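You operate a simulated robot arm through the tools that you are given. There is no shell and no other tool.

The job below is to be done with a simulated robot arm. You get a single attempt, and the scene is never put back.

TASK
Push the purple hose end on the black valve block and torque its clamp screw.
Fine: use the key that the rating plate names, turn till it clicks, stand it back in its block.

The check looks at the end state, three seconds after you hand in, the way a careful person would. Anything else that was tipped, shoved, dropped, spilled or broken makes it a failure.

THE ROBOT
A 6-joint arm with a two-finger gripper, fixed in place. Base frame: the origin is at the foot of the arm, x ahead of it, y to its left, z up; the work surface is at about z = 950. Readings come in mm, rad, newtons and seconds.
With the tool pointing down near the work surface it reaches from about 380 to 860 mm from the base axis. Its first joint turns from -2.897 to 2.897 rad. Payload 2.45 kg.
The tool frame sits at the grasp point between the pads (the TCP): z along the fingers, y along the line on which they close. The tips reach 20 mm beyond it. The gripper opens to 140 mm. The gripper's body begins 168 mm behind the TCP.
Orientation is that of the tool frame in the base frame, as [roll, pitch, yaw] about the fixed x, y, z axes, in that order (R = Rz(yaw) Ry(pitch) Rx(roll)). With the fingers straight down and closing along the base's y, the tool's x points along the base's -x, its y along +y and its z along -z.

THE INTERFACE
- The arm moves only by the tool servo_tool. Its arguments are lists of equal length, an entry for each row: "delta_pos": the shift along the base's x, y, z in mm, a list of three; "delta_rot": the turn, a rotation vector about the base's x, y, z in rad, a list of three; "fingers": the closure, from 0 (fully open) to 1 (shut). In form: {"delta_pos": [[dx, dy, dz], ...], "delta_rot": [[ax, ay, az], ...], "fingers": [fingers, ...]}. A call has 1 to 20 rows; each row shifts and turns the commanded pose from where the row before left it. A row lasts 0.2 s, in which the tool goes at most 50 mm and 0.15 rad; a call with a longer step from one row to the next is refused whole, and so is a gripper value outside its range. Where a pose cannot be reached the arm comes as near as it can. A force on the tool above 40 N (or 10 N above the force at the start of the call, whichever is more), or a blocked arm, ends the call early, and 0.2 s more pass. The fingers move at their own pace (about 45 mm/s each) and stop on an object; they squeeze with about 23 N. The grip force told is the motor's: it shows also when the fingers shut on nothing. Time passes only in rows, and 0.2 s behind the last, so rows that do not move let the fingers close. It gives the time, the measured TCP pose, the force on the tool (base axes), the opening and the grip force at its end, in the units of the frame above (readings bear some noise), with the torque about the TCP (base axes, N m) and any sound that the robot's microphone picked up.
- Cameras (640 x 400 px; columns grow to the right, rows downward): "scene" is fixed at [47.2, 662.6, 1564.6]; the picture's right is [-0.84, -0.55, 0.00], its down [-0.25, 0.38, -0.89] and it looks along [0.49, -0.75, -0.45] (base axes); focal length 335 px, centre (320, 200). "wrist" rides on the gripper at [78, 11, -209] in the tool frame; the picture's right is [-0.14, 0.99, 0.00], its down [-0.92, -0.13, -0.37] and it looks along [-0.37, -0.05, 0.93] (tool axes); focal length 280 px, centre (320, 200). There is no depth. A picture from a camera that has moved, and an enlarged one, comes with that camera's place and axes in the base frame and with its lens. The place of the scene camera against the robot may be out by one fixed shift of up to 12 mm in any direction.
- capture(camera): a new picture of that camera. The clock stands still meanwhile.
- slide_trunk(by): slides the trunk up (or, below 0, down) by that many mm; the arm rides with it, the base frame stays. It gives what a move gives, with no picture.
- zoom(camera, box): a new picture of the part [left, top, right, bottom] of that camera's present view, enlarged. The clock stands still meanwhile.
- finish_job(): hands the job in; it is judged then, once.

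Nothing tells you positions but the pictures and the camera data. Unless the task says otherwise, let go and move clear before handing in.

The tools are called after ">>>" as name(argument=value, ...) on one line, values as JSON. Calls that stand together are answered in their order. servo_tool: Moves the arm, as the interface text tells. Its arguments: {"type":"object","properties":{"delta_pos":{"type":"array"},"delta_rot":{"type":"array"},"fingers":{"type":"array"}},"required":["delta_pos","delta_rot","fingers"]} The other tools are called the same way: slide_trunk (by) slides the trunk up or down; capture (camera) takes a picture; zoom (camera, box) takes an enlarged picture of a part of a camera's view; finish_job () hands the job in.

At the start:

```text
t: 0.0
tool_pos: [655.0, 33.8, 1257.6]
ee_rot: [-3.141, 0.001, 3.141]
wrist_force: [0.6, 0.5, -0.1]
moment: [-0.02, 0.01, 0.0]
gripper_width: 140.1
grip_force: 0.0
trunk travel left (down, up): [-100.0, 130.0]
```

scene: 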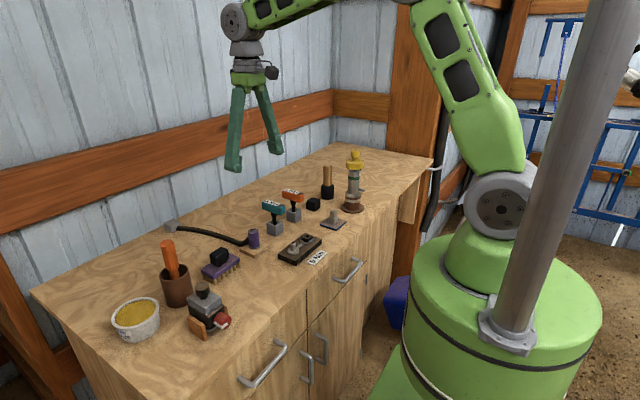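
wrist: 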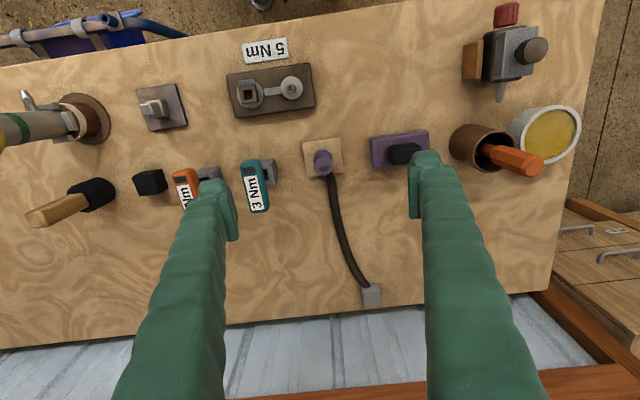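

I see a bench with a purple hose end on a small holder, a dark valve block with a "5 Nm" plate, a teal key marked 3 Nm and an orange one. I'll look closer before moving anything.

>>> zoom(camera="scene", box=[220, 170, 380, 270])

>>> zoom(camera="wrist", box=[120, 30, 360, 180])

>>> zoom(camera="wrist", box=[120, 120, 400, 295])

>>> zoom(camera="scene", box=[100, 200, 340, 350])

```text
4.00 times, centred on (300, 220) of scene
camera zoom: at [47.2, 662.6, 1564.6], right [-0.84, -0.55, 0.0], down [-0.25, 0.38, -0.89], along [0.49, -0.75, -0.45], focal length 1341 px, centre (400, 120)
```

zoom: 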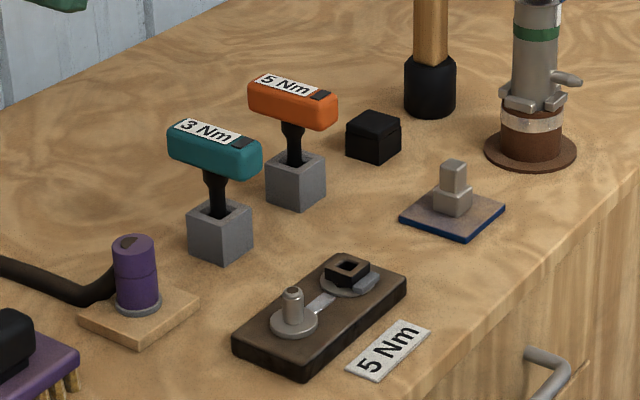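

```text
2.67 times, centred on (240, 105) of wrist
camera zoom: at [576.9, 46.3, 1465.4], right [0.14, 0.99, 0.0], down [0.92, -0.13, 0.37], along [0.37, -0.05, -0.93], focal length 748 px, centre (533, 453)
```

zoom: 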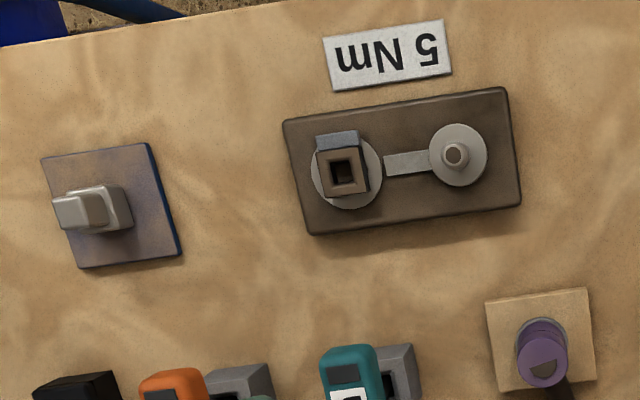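

```text
2.29 times, centred on (260, 208) of wrist
camera zoom: at [576.9, 46.3, 1465.4], right [0.14, 0.99, 0.0], down [0.92, -0.13, 0.37], along [0.37, -0.05, -0.93], focal length 641 px, centre (457, 183)
```

zoom: 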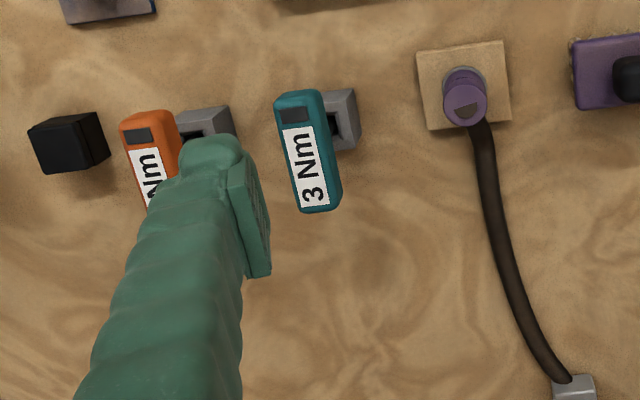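

```text
2.67 times, centred on (220, 275) of scene
camera zoom: at [47.2, 662.6, 1564.6], right [-0.84, -0.55, 0.0], down [-0.25, 0.38, -0.89], along [0.49, -0.75, -0.45], focal length 894 px, centre (587, 0)
```

zoom: 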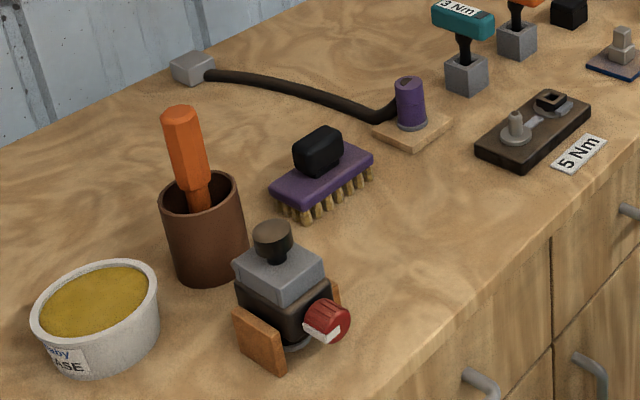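

The bench looks clear: purple hose end near (705, 34), orange 5 Nm key near (708, -174), teal key near (710, -70), and the black block near x≈572 with its spigot at y≈2 and screw at y≈-66. I'll bring the wrist camera closer to measure them.

>>> servo_tool(delta_pos=[[-35, -12, -12], [-35, -12, -12], [-35, -12, -12], [-35, -12, -12], [-15, -12, -10]], delta_rot=[[0, 0, 0], [0, 0, 0], [0, 0, 0], [0, 0, 0], [0, 0, 0]], fingers=[0, 0, 0, 0, 0])

>>> capture(camera="wrist")

>>> zoom(camera="wrist", box=[200, 80, 440, 230])

```text
t: 1.2
tool_pos: [500.4, -25.2, 1198.8]
ee_rot: [-3.14, 0.0, 3.141]
wrist_force: [0.6, 0.1, -0.6]
moment: [0.02, 0.0, 0.01]
gripper_width: 139.8
grip_force: 0.1
trunk travel left (down, up): [-100.0, 130.0]
```

```text
taken
camera wrist: at [421.6, -13.3, 1407.8], right [0.14, 0.99, 0.0], down [0.92, -0.13, 0.37], along [0.36, -0.05, -0.93], focal length 280 px, centre (320, 200)
```

wrist: 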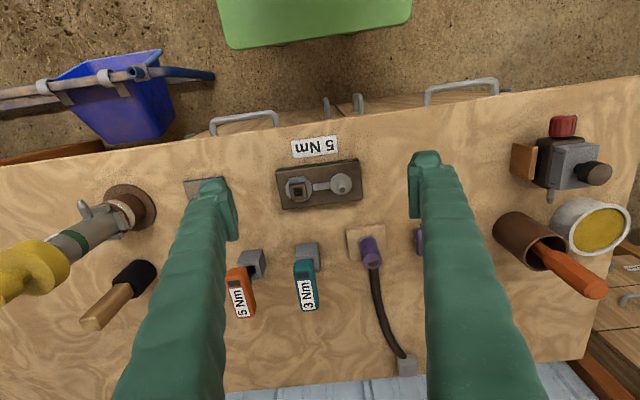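

```text
2.67 times, centred on (320, 155) of wrist
camera zoom: at [421.6, -13.3, 1407.8], right [0.14, 0.99, 0.0], down [0.92, -0.13, 0.37], along [0.36, -0.05, -0.93], focal length 748 px, centre (320, 320)
```

zoom: 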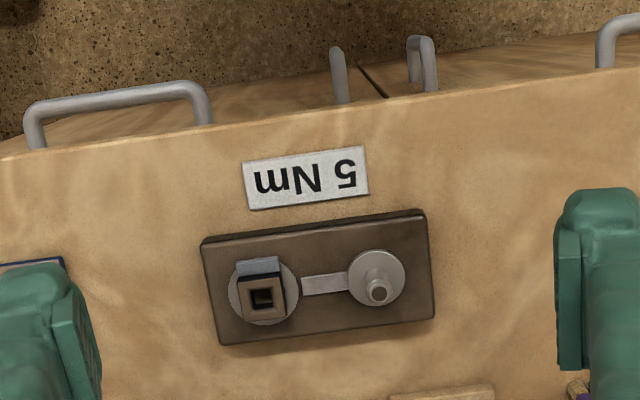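

The spigot top works out near (569, 0, 1002) and the screw socket near (570, -69, 979). Next I'll look at the hose end and the orange key from closer up.

>>> servo_tool(delta_pos=[[30, 15, -15], [30, 15, -15], [30, 15, -15], [25, 10, -15], [0, 0, 0]], delta_rot=[[0, 0, 0], [0, 0, 0], [0, 0, 0], [0, 0, 0], [0, 0, 0]], fingers=[0, 0, 0, 0, 0])

>>> capture(camera="wrist")

>>> zoom(camera="wrist", box=[220, 120, 420, 245])

```text
t: 2.4
tool_pos: [616.4, 29.6, 1139.3]
ee_rot: [3.142, 0.0, 3.141]
wrist_force: [-1.1, -0.6, -0.1]
moment: [0.0, -0.01, 0.03]
gripper_width: 139.9
grip_force: 0.1
trunk travel left (down, up): [-100.0, 130.0]
```

```text
taken
camera wrist: at [537.7, 41.1, 1347.8], right [0.14, 0.99, 0.0], down [0.92, -0.13, 0.37], along [0.37, -0.05, -0.93], focal length 280 px, centre (320, 200)
```

wrist: 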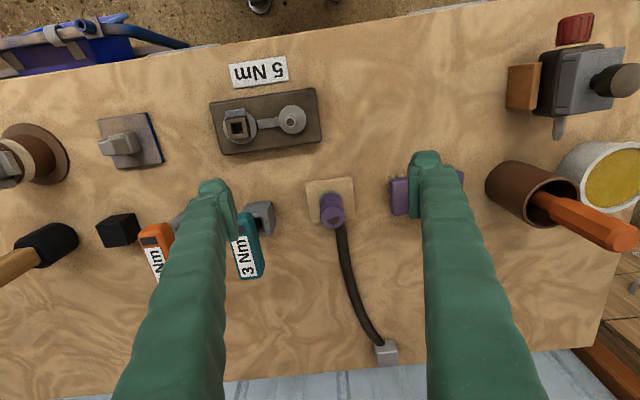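

```text
3.20 times, centred on (320, 182) of wrist
camera zoom: at [537.7, 41.1, 1347.8], right [0.14, 0.99, 0.0], down [0.92, -0.13, 0.37], along [0.37, -0.05, -0.93], focal length 897 px, centre (320, 256)
```

zoom: 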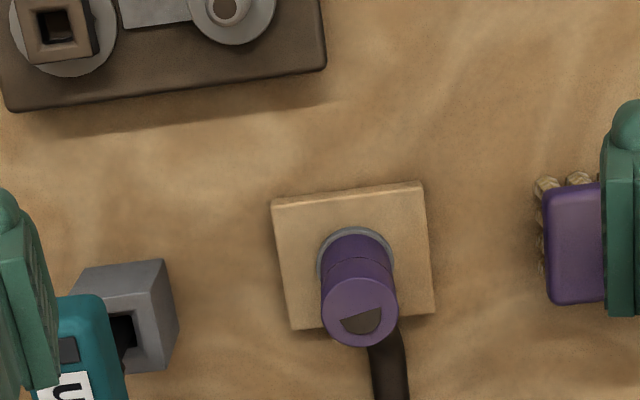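

The hose end stands upright at about (692, 35.5), from z≈962 up to ≈1023, roughly 31 mm across, with the hose leaving towards +x. I'll move above it with the gripper half open and check the alignment.

>>> servo_tool(delta_pos=[[25, 2, 0], [25, 2, -15], [25.6, 1.9, -20], [0, 0, -20], [0, 0, 0]], delta_rot=[[0, 0, 0], [0, 0, 0], [0, 0, 0], [0, 0, 0], [0, 0, 0]], fingers=[0.5, 0.5, 0.5, 0.5, 0.5])

>>> capture(camera="wrist")

>>> capture(camera="scene")

```text
t: 3.6
tool_pos: [690.3, 36.3, 1082.8]
ee_rot: [-3.141, -0.002, -3.14]
wrist_force: [0.0, 0.8, 0.9]
moment: [0.02, -0.04, 0.0]
gripper_width: 70.3
grip_force: 0.0
trunk travel left (down, up): [-100.0, 130.0]
```

```text
taken
camera wrist: at [611.7, 46.0, 1290.8], right [0.14, 0.99, 0.0], down [0.92, -0.13, 0.37], along [0.37, -0.05, -0.93], focal length 280 px, centre (320, 200)
```

wrist: 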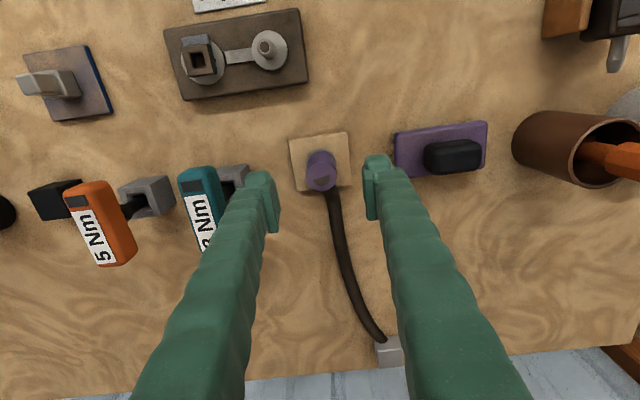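

```text
taken
```

scene: 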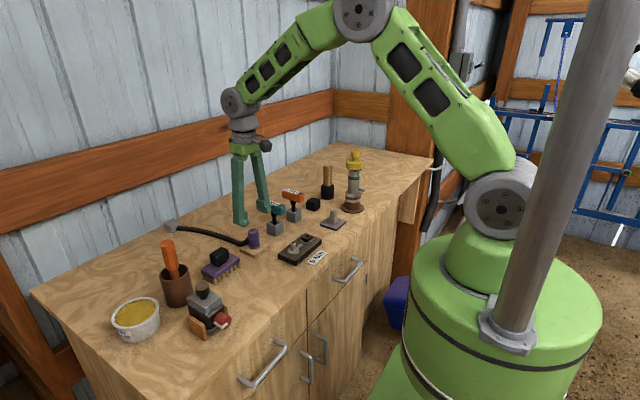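

>>> zoom(camera="wrist", box=[240, 110, 400, 210])

>>> zoom(camera="wrist", box=[40, 130, 280, 280])

>>> zoom(camera="wrist", box=[150, 0, 310, 100])

```text
4.00 times, centred on (320, 160) of wrist
camera zoom: at [611.7, 46.0, 1290.8], right [0.14, 0.99, 0.0], down [0.92, -0.13, 0.37], along [0.37, -0.05, -0.93], focal length 1122 px, centre (320, 360)
```

zoom: 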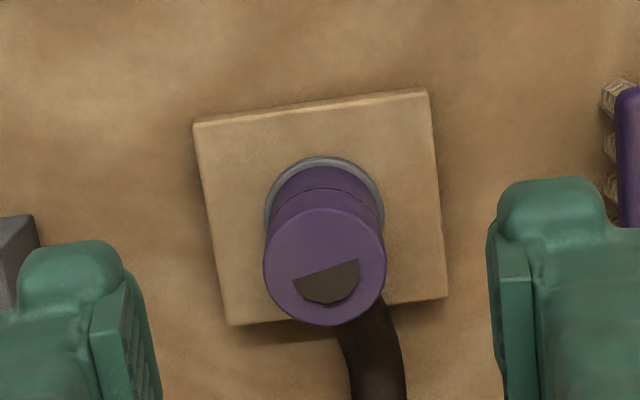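

```text
2.67 times, centred on (160, 205) of wrist
camera zoom: at [611.7, 46.0, 1290.8], right [0.14, 0.99, 0.0], down [0.92, -0.13, 0.37], along [0.37, -0.05, -0.93], focal length 748 px, centre (747, 187)
```

zoom: 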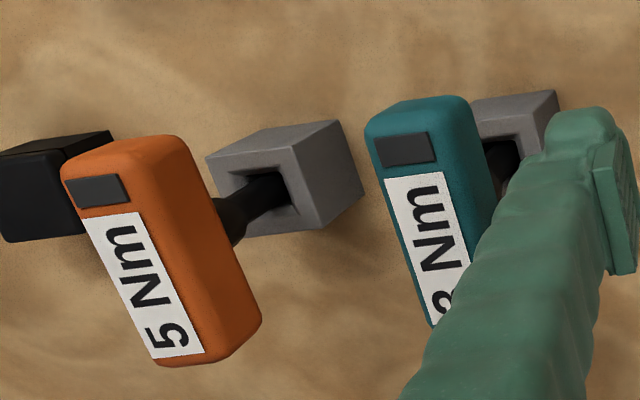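

```text
4.00 times, centred on (230, 50) of wrist
camera zoom: at [611.7, 46.0, 1290.8], right [0.14, 0.99, 0.0], down [0.92, -0.13, 0.37], along [0.37, -0.05, -0.93], focal length 1122 px, centre (680, 800)
```

zoom: 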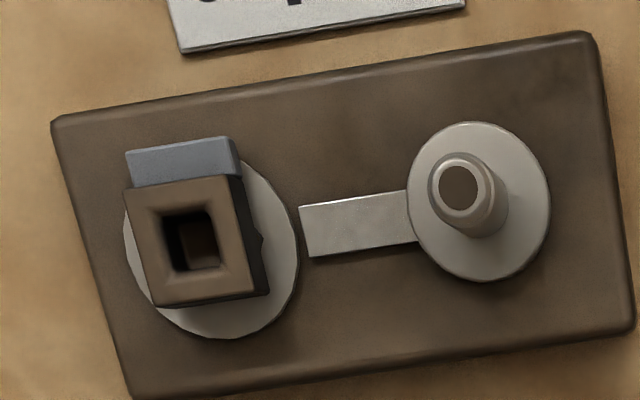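

The hose end axis is confirmed at about (693, 35.6). I'll turn the gripper slightly to line up with the hose, lower over it, and close.

>>> servo_tool(delta_pos=[[1.5, -0.4, -20], [1.2, -0.3, -20], [0, 0, -20], [0, 0, -15], [0, 0, -8], [0, 0, 0]], delta_rot=[[0, 0, 0.1], [0, 0, 0.1], [0, 0, 0], [0, 0, 0], [0, 0, 0], [0, 0, 0]], fingers=[0.5, 0.5, 0.5, 0.5, 0.5, 0.5])

>>> capture(camera="wrist")

>>> zoom(camera="scene", box=[180, 180, 340, 280])

```text
t: 5.0
tool_pos: [694.5, 34.0, 1000.5]
ee_rot: [3.141, 0.002, -2.941]
wrist_force: [0.0, -0.3, 0.6]
moment: [0.01, -0.01, 0.01]
gripper_width: 70.1
grip_force: 0.0
trunk travel left (down, up): [-100.0, 130.0]
```

```text
taken
camera wrist: at [614.5, 30.8, 1208.7], right [-0.06, 1.0, 0.0], down [0.93, 0.06, 0.37], along [0.37, 0.02, -0.93], focal length 280 px, centre (320, 200)
```

wrist: 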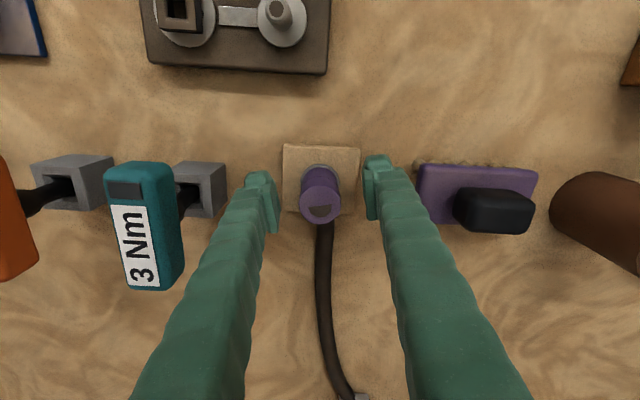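

```text
4.00 times, centred on (260, 230) of scene
camera zoom: at [47.2, 662.6, 1564.6], right [-0.84, -0.55, 0.0], down [-0.25, 0.38, -0.89], along [0.49, -0.75, -0.45], focal length 1341 px, centre (560, 80)
```

zoom: 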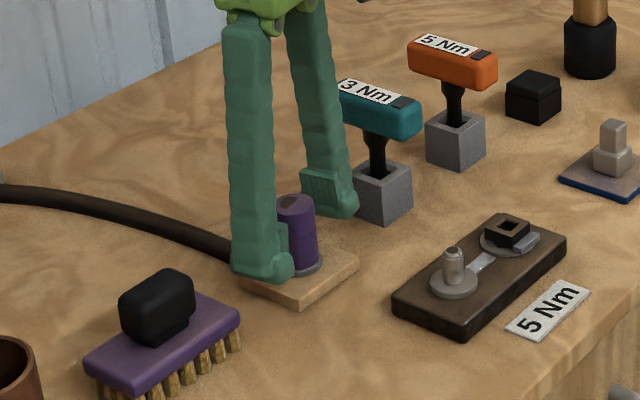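

The fingers straddle the hose end evenly and touch nothing. I'll close and check the grip.

>>> servo_tool(delta_pos=[[0, 0, 0], [0, 0, 0], [0, 0, 0], [0, 0, 0], [0, 0, 0]], delta_rot=[[0, 0, 0], [0, 0, 0], [0, 0, 0], [0, 0, 0], [0, 0, 0]], fingers=[0.9, 0.9, 0.9, 0.9, 0.9])

>>> zoom(camera="wrist", box=[220, 110, 420, 235])

```text
t: 6.2
tool_pos: [693.8, 34.6, 1000.1]
ee_rot: [3.141, 0.001, -2.941]
wrist_force: [0.3, 1.1, 0.4]
moment: [-0.01, -0.02, -0.04]
gripper_width: 29.6
grip_force: 22.9
trunk travel left (down, up): [-100.0, 130.0]
```

```text
3.20 times, centred on (320, 172) of wrist
camera zoom: at [614.6, 30.8, 1208.8], right [-0.06, 1.0, 0.0], down [0.93, 0.06, 0.37], along [0.37, 0.02, -0.93], focal length 897 px, centre (320, 288)
```

zoom: 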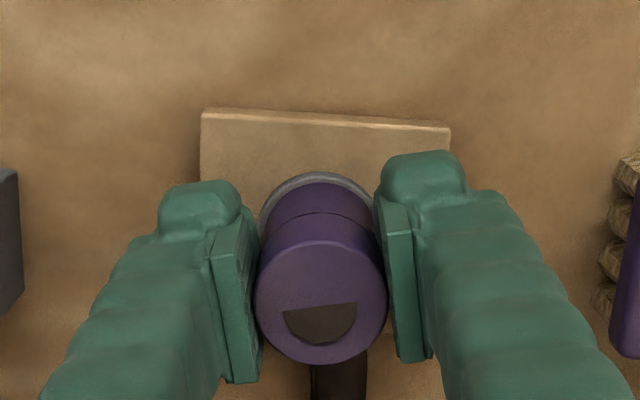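

Gripped at 29.6 mm. I'll lift slowly and watch the hose.

>>> servo_tool(delta_pos=[[0, 0, 8], [0, 0, 10], [0, 0, 12], [0, 0, 15], [0, 0, 15], [0, 0, 0]], delta_rot=[[0, 0, 0], [0, 0, 0], [0, 0, 0], [0, 0, 0], [0, 0, 0], [0, 0, 0]], fingers=[0.9, 0.9, 0.9, 0.9, 0.9, 0.9])

>>> capture(camera="wrist")

>>> zoom(camera="scene", box=[140, 160, 380, 310])

```text
t: 7.6
tool_pos: [693.7, 34.5, 1061.9]
ee_rot: [-3.14, -0.001, -2.941]
wrist_force: [0.0, 0.2, -0.7]
moment: [0.0, -0.01, 0.04]
gripper_width: 29.6
grip_force: 22.9
trunk travel left (down, up): [-100.0, 130.0]
```

```text
taken
camera wrist: at [614.8, 30.6, 1269.3], right [-0.06, 1.0, 0.0], down [0.93, 0.06, 0.37], along [0.37, 0.02, -0.93], focal length 280 px, centre (320, 200)
```

wrist: 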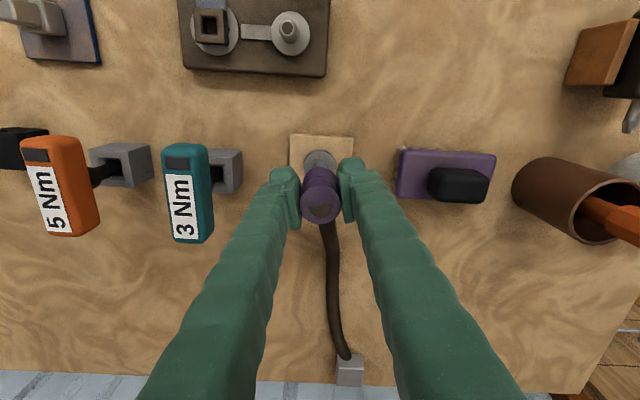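

```text
2.67 times, centred on (260, 235) of scene
camera zoom: at [47.2, 662.6, 1564.6], right [-0.84, -0.55, 0.0], down [-0.25, 0.38, -0.89], along [0.49, -0.75, -0.45], focal length 894 px, centre (480, 107)
```

zoom: 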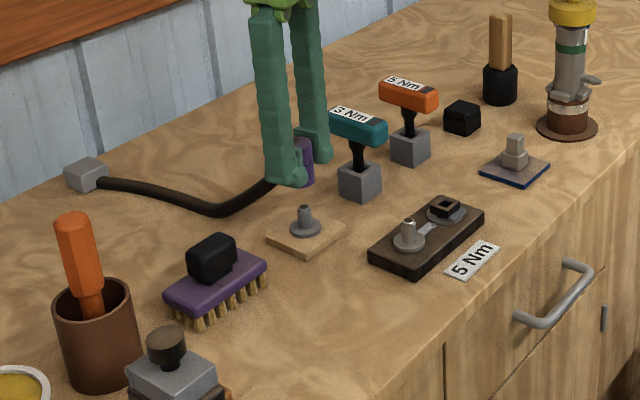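

The hose end came off its stub freely and the hose bends along with almost no force. I'll carry it across to above the spigot, keeping it high.

>>> servo_tool(delta_pos=[[0, 0, 10], [-20, -6, 5], [-20, -6, 0], [-20, -6, 0], [-20, -6, 0], [-20, -6, 0], [-13, -5, 0], [0, 0, 0]], delta_rot=[[0, 0, 0], [0, 0, 0], [0, 0, 0], [0, 0, 0], [0, 0, 0], [0, 0, 0], [0, 0, 0], [0, 0, 0]], fingers=[0.9, 0.9, 0.9, 0.9, 0.9, 0.9, 0.9, 0.9])

>>> capture(camera="wrist")

>>> zoom(camera="scene", box=[140, 160, 380, 310])

```text
t: 9.4
tool_pos: [580.2, -0.5, 1074.9]
ee_rot: [3.14, 0.001, -2.939]
wrist_force: [-0.1, 0.5, 0.0]
moment: [0.0, 0.0, 0.0]
gripper_width: 29.4
grip_force: 23.6
trunk travel left (down, up): [-100.0, 130.0]
```

```text
taken
camera wrist: at [501.2, -5.3, 1283.2], right [-0.06, 1.0, 0.0], down [0.93, 0.06, 0.37], along [0.37, 0.02, -0.93], focal length 280 px, centre (320, 200)
```

wrist: 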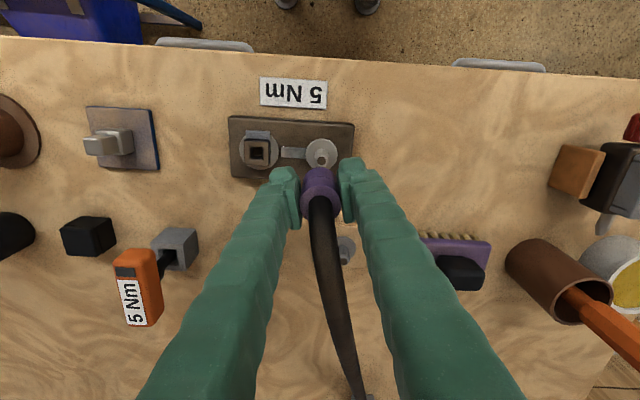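

```text
2.67 times, centred on (260, 235) of scene
camera zoom: at [47.2, 662.6, 1564.6], right [-0.84, -0.55, 0.0], down [-0.25, 0.38, -0.89], along [0.49, -0.75, -0.45], focal length 894 px, centre (480, 107)
```

zoom: 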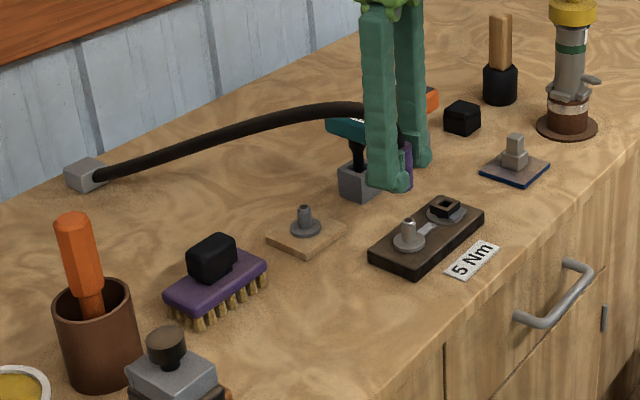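

>>> zoom(camera="wrist", box=[240, 110, 400, 210])

```text
4.00 times, centred on (320, 160) of wrist
camera zoom: at [501.2, -5.3, 1283.2], right [-0.06, 1.0, 0.0], down [0.93, 0.06, 0.37], along [0.37, 0.02, -0.93], focal length 1122 px, centre (320, 360)
```

zoom: 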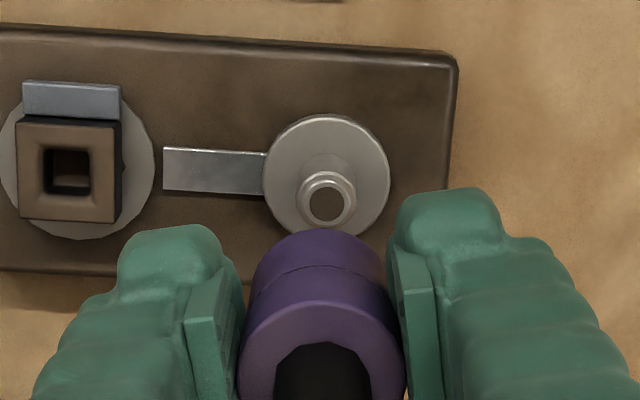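

The spigot is at about (568.7, 0.7) and the hose end axis at about (578.8, -0.1). I'll shift over it and come down to just above the tip.

>>> servo_tool(delta_pos=[[-5, 0.4, 0], [-5.1, 0.4, 0], [0, 0, -12], [0, 0, -12], [0, 0, 0]], delta_rot=[[0, 0, 0], [0, 0, 0], [0, 0, 0], [0, 0, 0], [0, 0, 0]], fingers=[0.9, 0.9, 0.9, 0.9, 0.9])

>>> zoom(camera="wrist", box=[240, 110, 400, 210])

>>> zoom(camera="scene", box=[240, 195, 340, 270])

```text
t: 10.6
tool_pos: [570.8, 2.2, 1051.9]
ee_rot: [3.14, 0.0, -2.941]
wrist_force: [0.0, 0.0, -1.3]
moment: [0.0, 0.01, 0.01]
gripper_width: 29.5
grip_force: 23.5
trunk travel left (down, up): [-100.0, 130.0]
```

```text
4.00 times, centred on (320, 160) of wrist
camera zoom: at [491.4, -2.8, 1259.7], right [-0.06, 1.0, 0.0], down [0.93, 0.06, 0.37], along [0.37, 0.02, -0.93], focal length 1122 px, centre (320, 360)
```

zoom: 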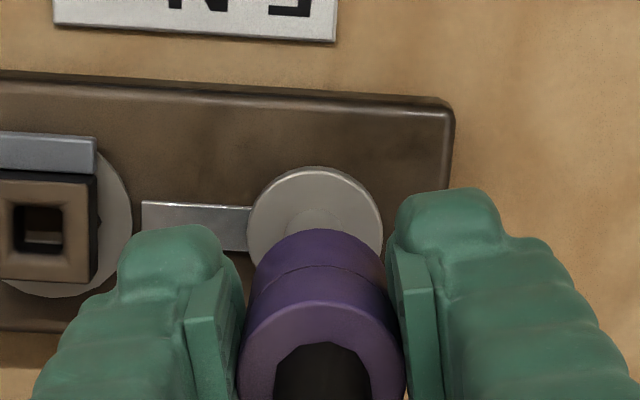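

```text
5.33 times, centred on (290, 232) of scene
camera zoom: at [47.2, 662.6, 1564.6], right [-0.84, -0.55, 0.0], down [-0.25, 0.38, -0.89], along [0.49, -0.75, -0.45], focal length 1788 px, centre (480, 27)
```

zoom: 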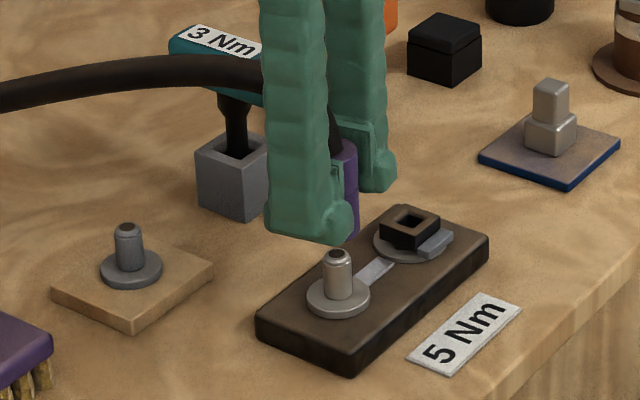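

>>> zoom(camera="scene", box=[280, 210, 330, 250])

>>> zoom(camera="wrist", box=[280, 140, 360, 230])

```text
10.00 times, centred on (305, 230) of scene
camera zoom: at [47.2, 662.6, 1564.6], right [-0.84, -0.55, 0.0], down [-0.25, 0.38, -0.89], along [0.49, -0.75, -0.45], focal length 3353 px, centre (470, -100)
```

zoom: 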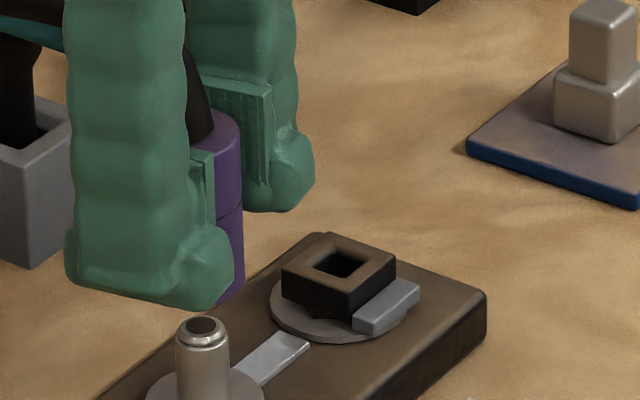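

```text
4.44 times, centred on (320, 185) of wrist
camera zoom: at [491.4, -2.8, 1259.7], right [-0.06, 1.0, 0.0], down [0.93, 0.06, 0.37], along [0.37, 0.02, -0.93], focal length 1246 px, centre (320, 267)
```

zoom: 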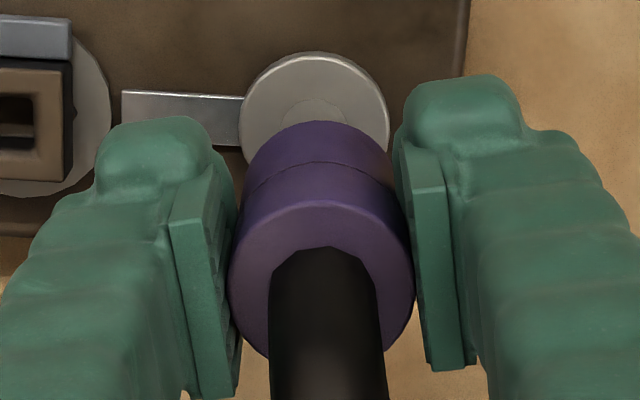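

The hose end sits about 1.5 mm off in y and under 1 mm in x, and both cameras agree on that. I'll correct it and recheck before pushing.

>>> servo_tool(delta_pos=[[-0.8, -1.6, 0], [0, 0, 0], [0, 0, 0]], delta_rot=[[0, 0, 0], [0, 0, 0], [0, 0, 0]], fingers=[0.9, 0.9, 0.9])

>>> zoom(camera="scene", box=[280, 210, 330, 250])

>>> zoom(camera="wrist", box=[280, 140, 360, 230])

```text
t: 11.4
tool_pos: [568.9, -0.3, 1051.1]
ee_rot: [3.141, 0.0, -2.939]
wrist_force: [-0.9, -0.3, -0.6]
moment: [0.01, 0.01, 0.02]
gripper_width: 29.4
grip_force: 22.7
trunk travel left (down, up): [-100.0, 130.0]
```

```text
10.00 times, centred on (305, 230) of scene
camera zoom: at [47.2, 662.6, 1564.6], right [-0.84, -0.55, 0.0], down [-0.25, 0.38, -0.89], along [0.49, -0.75, -0.45], focal length 3353 px, centre (470, -100)
```

zoom: 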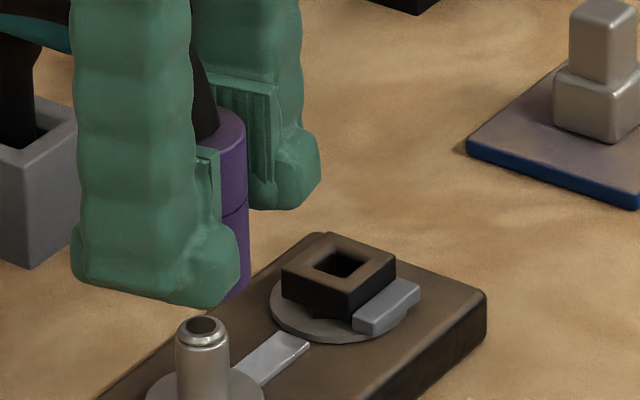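

```text
4.44 times, centred on (320, 185) of wrist
camera zoom: at [490.4, -4.4, 1260.1], right [-0.06, 1.0, 0.0], down [0.93, 0.06, 0.37], along [0.37, 0.02, -0.93], focal length 1246 px, centre (320, 267)
```

zoom: 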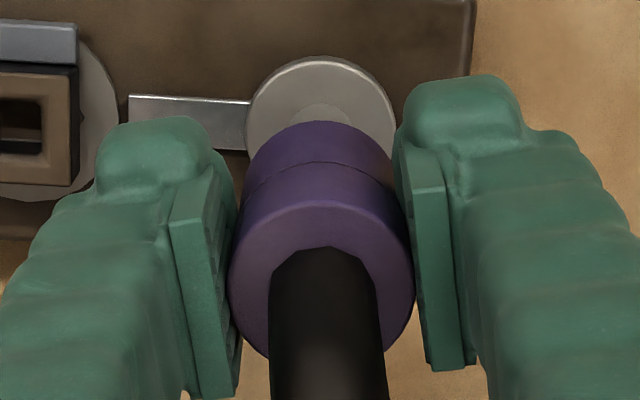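

Both views now show the hose end centred on the spigot. I'll push down in small steps and watch the force.

>>> servo_tool(delta_pos=[[0, 0, -5], [0, 0, -5], [0, 0, -4], [0, 0, -4], [0, 0, 0]], delta_rot=[[0, 0, 0], [0, 0, 0], [0, 0, 0], [0, 0, 0], [0, 0, 0]], fingers=[0.9, 0.9, 0.9, 0.9, 0.9])

>>> zoom(camera="scene", box=[280, 210, 330, 250])

```text
t: 12.6
tool_pos: [570.4, -0.3, 1032.6]
ee_rot: [-3.141, 0.001, -2.94]
wrist_force: [-0.2, 0.2, -0.9]
moment: [0.0, 0.0, 0.0]
gripper_width: 29.2
grip_force: 23.1
trunk travel left (down, up): [-100.0, 130.0]
```

```text
10.00 times, centred on (305, 230) of scene
camera zoom: at [47.2, 662.6, 1564.6], right [-0.84, -0.55, 0.0], down [-0.25, 0.38, -0.89], along [0.49, -0.75, -0.45], focal length 3353 px, centre (470, -100)
```

zoom: 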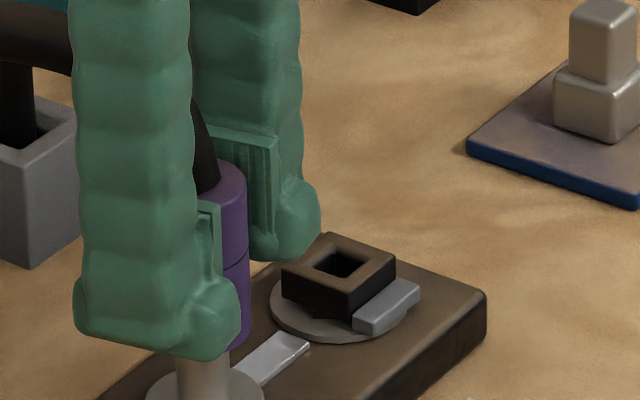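

No resistance, and the hose end is already over the spigot tip. I'll keep going down towards the flange.

>>> servo_tool(delta_pos=[[0, 0, -5], [0, 0, -5], [0, 0, -4], [0, 0, 0]], delta_rot=[[0, 0, 0], [0, 0, 0], [0, 0, 0], [0, 0, 0]], fingers=[0.9, 0.9, 0.9, 0.9])

>>> zoom(camera="scene", box=[270, 210, 330, 258])

>>> capture(camera="wrist")

```text
t: 13.6
tool_pos: [569.0, -2.6, 1019.4]
ee_rot: [3.141, 0.0, -2.941]
wrist_force: [-0.9, 0.2, -0.9]
moment: [0.03, 0.03, -0.02]
gripper_width: 28.4
grip_force: 22.6
trunk travel left (down, up): [-100.0, 130.0]
```

```text
8.33 times, centred on (300, 234) of scene
camera zoom: at [47.2, 662.6, 1564.6], right [-0.84, -0.55, 0.0], down [-0.25, 0.38, -0.89], along [0.49, -0.75, -0.45], focal length 2794 px, centre (487, -83)
```

zoom: 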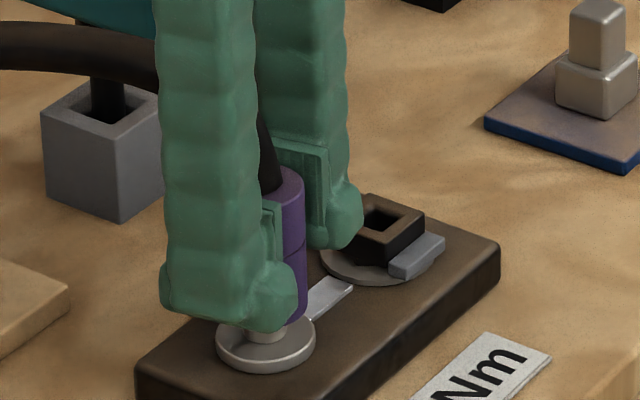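

```text
taken
camera wrist: at [491.2, -5.2, 1228.2], right [-0.06, 1.0, 0.0], down [0.93, 0.06, 0.37], along [0.37, 0.02, -0.93], focal length 280 px, centre (320, 200)
```

wrist: 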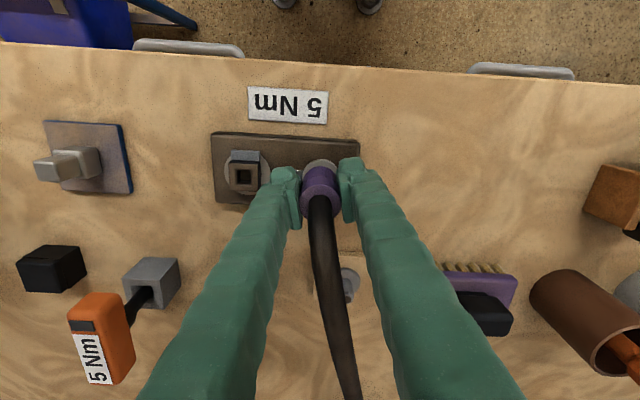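

About 5 mm remains to the flange. I'll push in small steps and look for seating force or a sound.

>>> servo_tool(delta_pos=[[0, 0, -2], [0, 0, -2], [0, 0, -2], [0, 0, 0]], delta_rot=[[0, 0, 0], [0, 0, 0], [0, 0, 0], [0, 0, 0]], fingers=[0.9, 0.9, 0.9, 0.9])

>>> zoom(camera="scene", box=[270, 210, 330, 258])

```text
t: 14.6
tool_pos: [569.3, 0.9, 1013.5]
ee_rot: [-3.141, 0.0, -2.939]
wrist_force: [0.1, 0.5, -0.3]
moment: [0.03, 0.01, 0.02]
gripper_width: 28.3
grip_force: 23.3
trunk travel left (down, up): [-100.0, 130.0]
```

```text
8.33 times, centred on (300, 234) of scene
camera zoom: at [47.2, 662.6, 1564.6], right [-0.84, -0.55, 0.0], down [-0.25, 0.38, -0.89], along [0.49, -0.75, -0.45], focal length 2794 px, centre (487, -83)
```

zoom: 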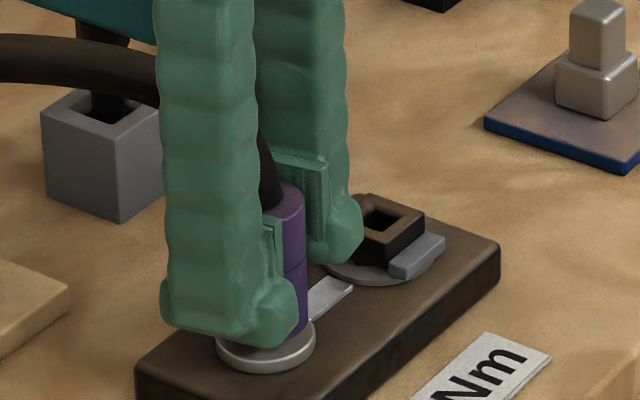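

>>> servo_tool(delta_pos=[[0, 0, -2], [0, 0, -2], [0, 0, 0]], delta_rot=[[0, 0, 0], [0, 0, 0], [0, 0, 0]], fingers=[0.9, 0.9, 0.9])

>>> zoom(camera="scene", box=[270, 210, 330, 258])

>>> zoom(camera="wrist", box=[240, 120, 400, 220])

```text
t: 15.4
tool_pos: [569.5, -1.7, 1011.2]
ee_rot: [-3.14, -0.001, -2.941]
wrist_force: [0.0, 1.1, -0.5]
moment: [0.0, 0.01, 0.01]
gripper_width: 28.4
grip_force: 22.9
trunk travel left (down, up): [-100.0, 130.0]
```

```text
8.33 times, centred on (300, 234) of scene
camera zoom: at [47.2, 662.6, 1564.6], right [-0.84, -0.55, 0.0], down [-0.25, 0.38, -0.89], along [0.49, -0.75, -0.45], focal length 2794 px, centre (487, -83)
```

zoom: 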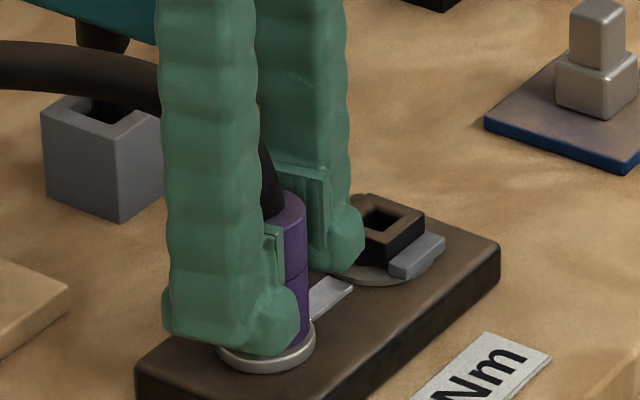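

```text
4.00 times, centred on (320, 170) of wrist
camera zoom: at [490.7, -5.2, 1218.4], right [-0.06, 1.0, 0.0], down [0.93, 0.06, 0.37], along [0.37, 0.02, -0.93], focal length 1122 px, centre (320, 320)
```

zoom: 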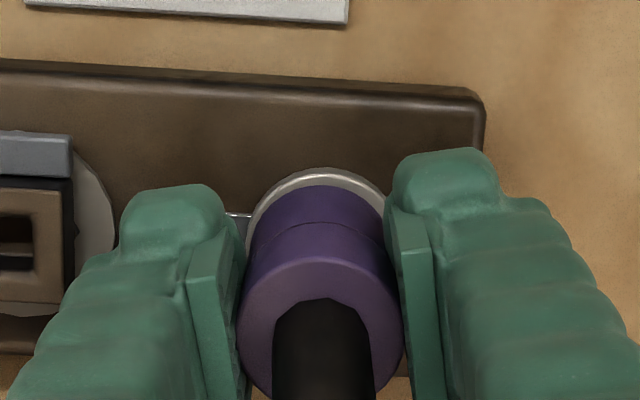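

It's nearly at the flange but there is no contact force yet. I'll continue gently.

>>> servo_tool(delta_pos=[[0, 0, -1.5], [0, 0, -1.5], [0, 0, -1], [0, 0, 0]], delta_rot=[[0, 0, 0], [0, 0, 0], [0, 0, 0], [0, 0, 0]], fingers=[0.9, 0.9, 0.9, 0.9])

>>> zoom(camera="scene", box=[270, 210, 330, 258])

>>> zoom(camera="wrist", box=[240, 120, 400, 220])

```text
t: 16.4
tool_pos: [568.8, -0.4, 1007.7]
ee_rot: [-3.141, 0.003, -2.941]
wrist_force: [-2.1, -0.2, 16.8]
moment: [0.03, -0.01, 0.03]
gripper_width: 28.8
grip_force: 22.8
trunk travel left (down, up): [-100.0, 130.0]
```

```text
8.33 times, centred on (300, 234) of scene
camera zoom: at [47.2, 662.6, 1564.6], right [-0.84, -0.55, 0.0], down [-0.25, 0.38, -0.89], along [0.49, -0.75, -0.45], focal length 2794 px, centre (487, -83)
```

zoom: 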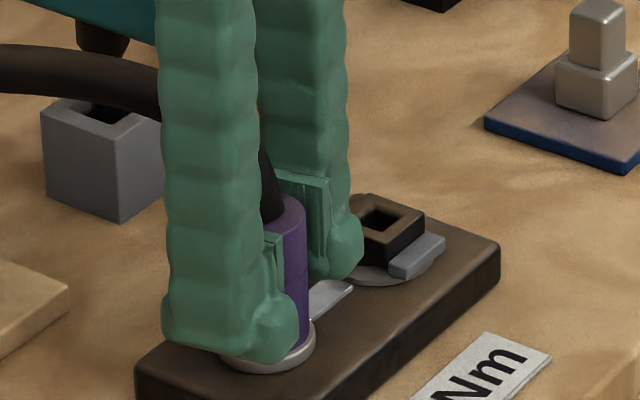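

```text
4.00 times, centred on (320, 170) of wrist
camera zoom: at [490.4, -4.9, 1215.3], right [-0.06, 1.0, 0.0], down [0.93, 0.06, 0.37], along [0.37, 0.02, -0.93], focal length 1122 px, centre (320, 320)
```

zoom: 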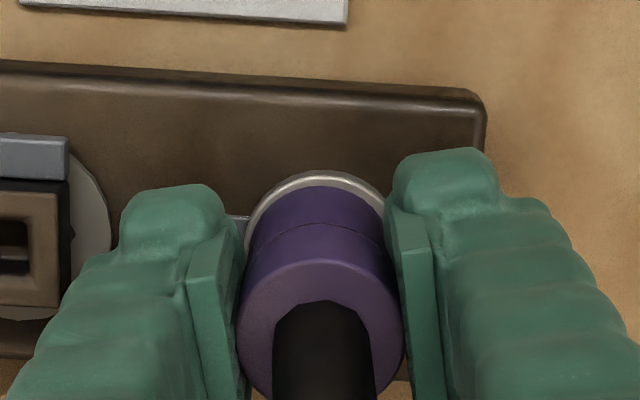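

Contact force of 17 N suggests it has reached the flange. I'll press a touch more to be sure it is home.

>>> servo_tool(delta_pos=[[0, 0, -1], [0, 0, -0.5], [0, 0, 0]], delta_rot=[[0, 0, 0], [0, 0, 0], [0, 0, 0]], fingers=[0.9, 0.9, 0.9])

>>> zoom(camera="scene", box=[270, 210, 330, 258])

```text
t: 17.2
tool_pos: [569.9, -2.0, 1005.7]
ee_rot: [3.14, 0.001, -2.941]
wrist_force: [3.0, 1.8, 17.4]
moment: [0.05, -0.12, 0.01]
gripper_width: 28.2
grip_force: 22.7
trunk travel left (down, up): [-100.0, 130.0]
```

```text
8.33 times, centred on (300, 234) of scene
camera zoom: at [47.2, 662.6, 1564.6], right [-0.84, -0.55, 0.0], down [-0.25, 0.38, -0.89], along [0.49, -0.75, -0.45], focal length 2794 px, centre (487, -83)
```

zoom: 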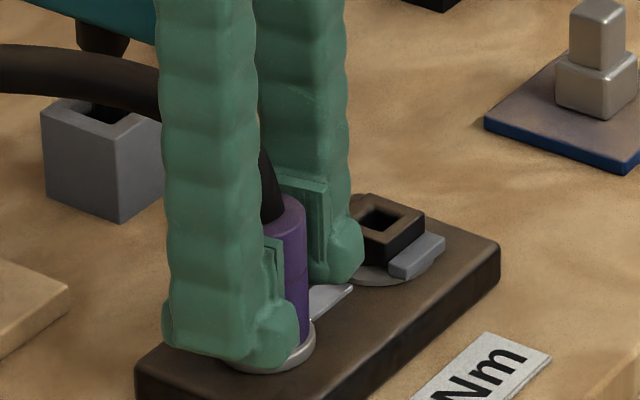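

>>> zoom(camera="wrist", box=[240, 120, 400, 220])

>>> zoom(camera="scene", box=[285, 225, 310, 255])

```text
4.00 times, centred on (320, 170) of wrist
camera zoom: at [490.5, -4.9, 1213.1], right [-0.06, 1.0, 0.0], down [0.93, 0.06, 0.37], along [0.37, 0.02, -0.93], focal length 1122 px, centre (320, 320)
```

zoom: 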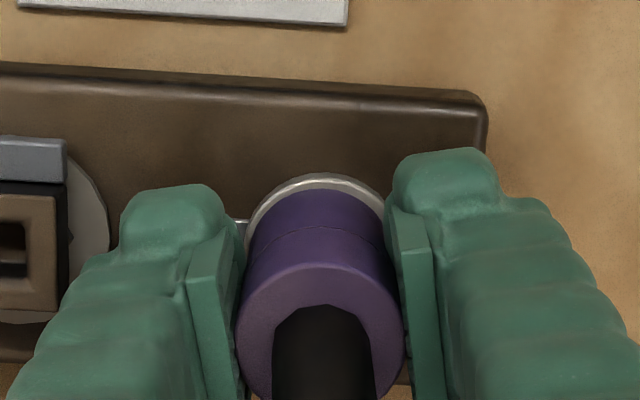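

```text
13.33 times, centred on (298, 240) of scene
camera zoom: at [47.2, 662.6, 1564.6], right [-0.84, -0.55, 0.0], down [-0.25, 0.38, -0.89], along [0.49, -0.75, -0.45], focal length 4471 px, centre (620, -333)
```

zoom: 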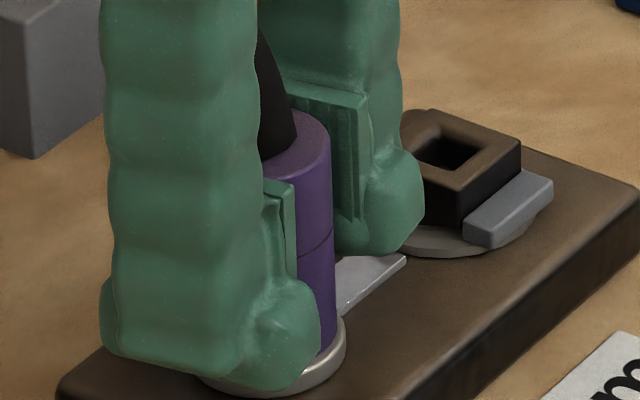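

The fingers are now slipping at a steady 17 N while the hose end stays put, so it is seated on the flange. I'll release with a modest opening and lift straight up to inspect.

>>> servo_tool(delta_pos=[[0, 0, 1.5], [0, 0, 0], [0, 0, 0], [0, 0, 0]], delta_rot=[[0, 0, 0], [0, 0, 0], [0, 0, 0], [0, 0, 0]], fingers=[0.62, 0.62, 0.62, 0.62])

>>> capture(camera="wrist")

>>> zoom(camera="scene", box=[270, 210, 330, 258])

```text
t: 18.2
tool_pos: [570.3, -1.7, 1006.2]
ee_rot: [-3.141, 0.001, -2.94]
wrist_force: [0.2, 0.7, 0.3]
moment: [0.04, 0.01, 0.05]
gripper_width: 53.1
grip_force: 0.1
trunk travel left (down, up): [-100.0, 130.0]
```

```text
taken
camera wrist: at [490.9, -5.3, 1213.8], right [-0.06, 1.0, 0.0], down [0.93, 0.06, 0.37], along [0.37, 0.02, -0.93], focal length 280 px, centre (320, 200)
```

wrist: 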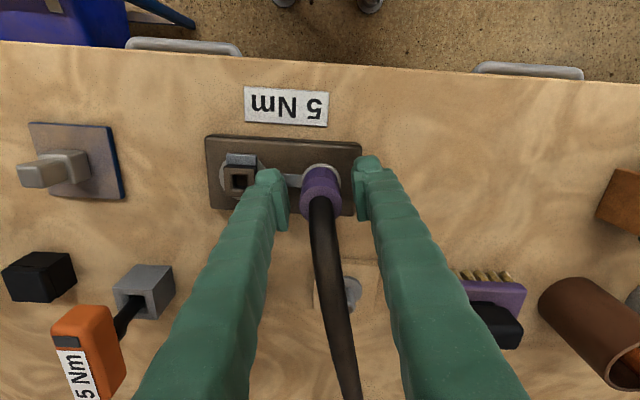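

```text
8.33 times, centred on (300, 234) of scene
camera zoom: at [47.2, 662.6, 1564.6], right [-0.84, -0.55, 0.0], down [-0.25, 0.38, -0.89], along [0.49, -0.75, -0.45], focal length 2794 px, centre (487, -83)
```

zoom: 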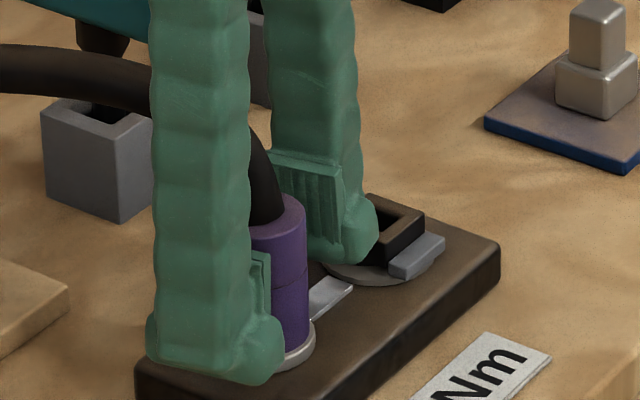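

Released cleanly and the hose end stands upright. I'll lift straight up.

>>> servo_tool(delta_pos=[[0, 0, 15], [0, 0, 25], [0, 0, 35], [0, 0, 40], [0, 0, 20], [0, 0, 0]], delta_rot=[[0, 0, 0], [0, 0, 0], [0, 0, 0], [0, 0, 0], [0, 0, 0], [0, 0, 0]], fingers=[0.62, 0.62, 0.62, 0.62, 0.62, 0.62])

>>> capture(camera="wrist")

>>> zoom(camera="scene", box=[140, 160, 380, 310])

>>> zoom(camera="scene", box=[270, 210, 330, 258])

```text
t: 19.6
tool_pos: [570.1, -1.6, 1140.9]
ee_rot: [3.141, 0.0, -2.941]
wrist_force: [0.6, 0.6, 0.2]
moment: [0.0, 0.01, -0.01]
gripper_width: 53.2
grip_force: 0.0
trunk travel left (down, up): [-100.0, 130.0]
```

```text
taken
camera wrist: at [490.6, -6.4, 1348.8], right [-0.06, 1.0, 0.0], down [0.93, 0.06, 0.37], along [0.37, 0.02, -0.93], focal length 280 px, centre (320, 200)
```

wrist: 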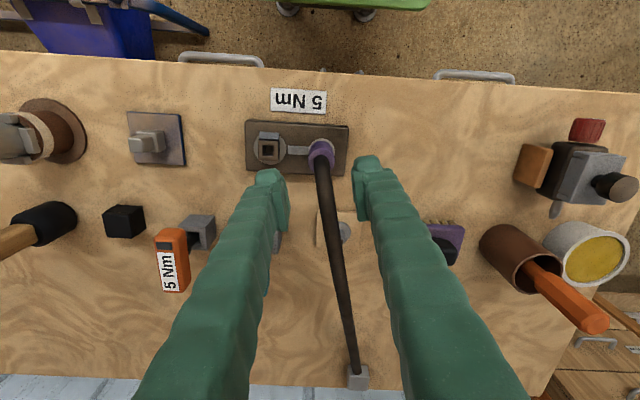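

```text
2.67 times, centred on (260, 235) of scene
camera zoom: at [47.2, 662.6, 1564.6], right [-0.84, -0.55, 0.0], down [-0.25, 0.38, -0.89], along [0.49, -0.75, -0.45], focal length 894 px, centre (480, 107)
```

zoom: 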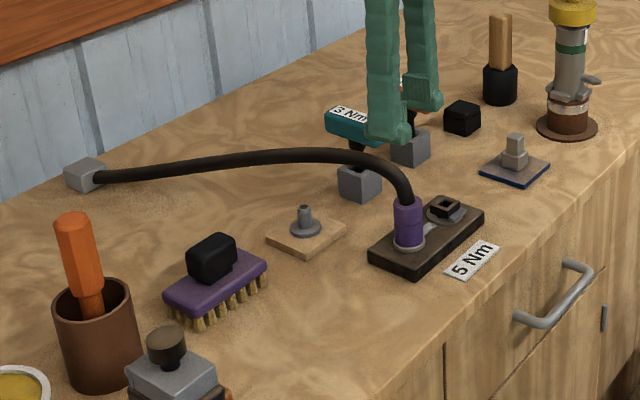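

```text
8.33 times, centred on (300, 234) of scene
camera zoom: at [47.2, 662.6, 1564.6], right [-0.84, -0.55, 0.0], down [-0.25, 0.38, -0.89], along [0.49, -0.75, -0.45], focal length 2794 px, centre (487, -83)
```

zoom: 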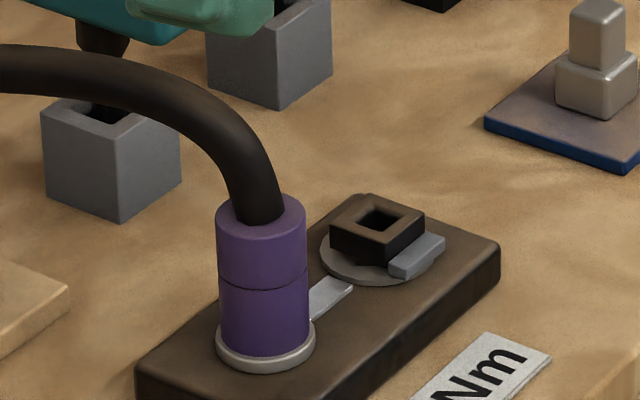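

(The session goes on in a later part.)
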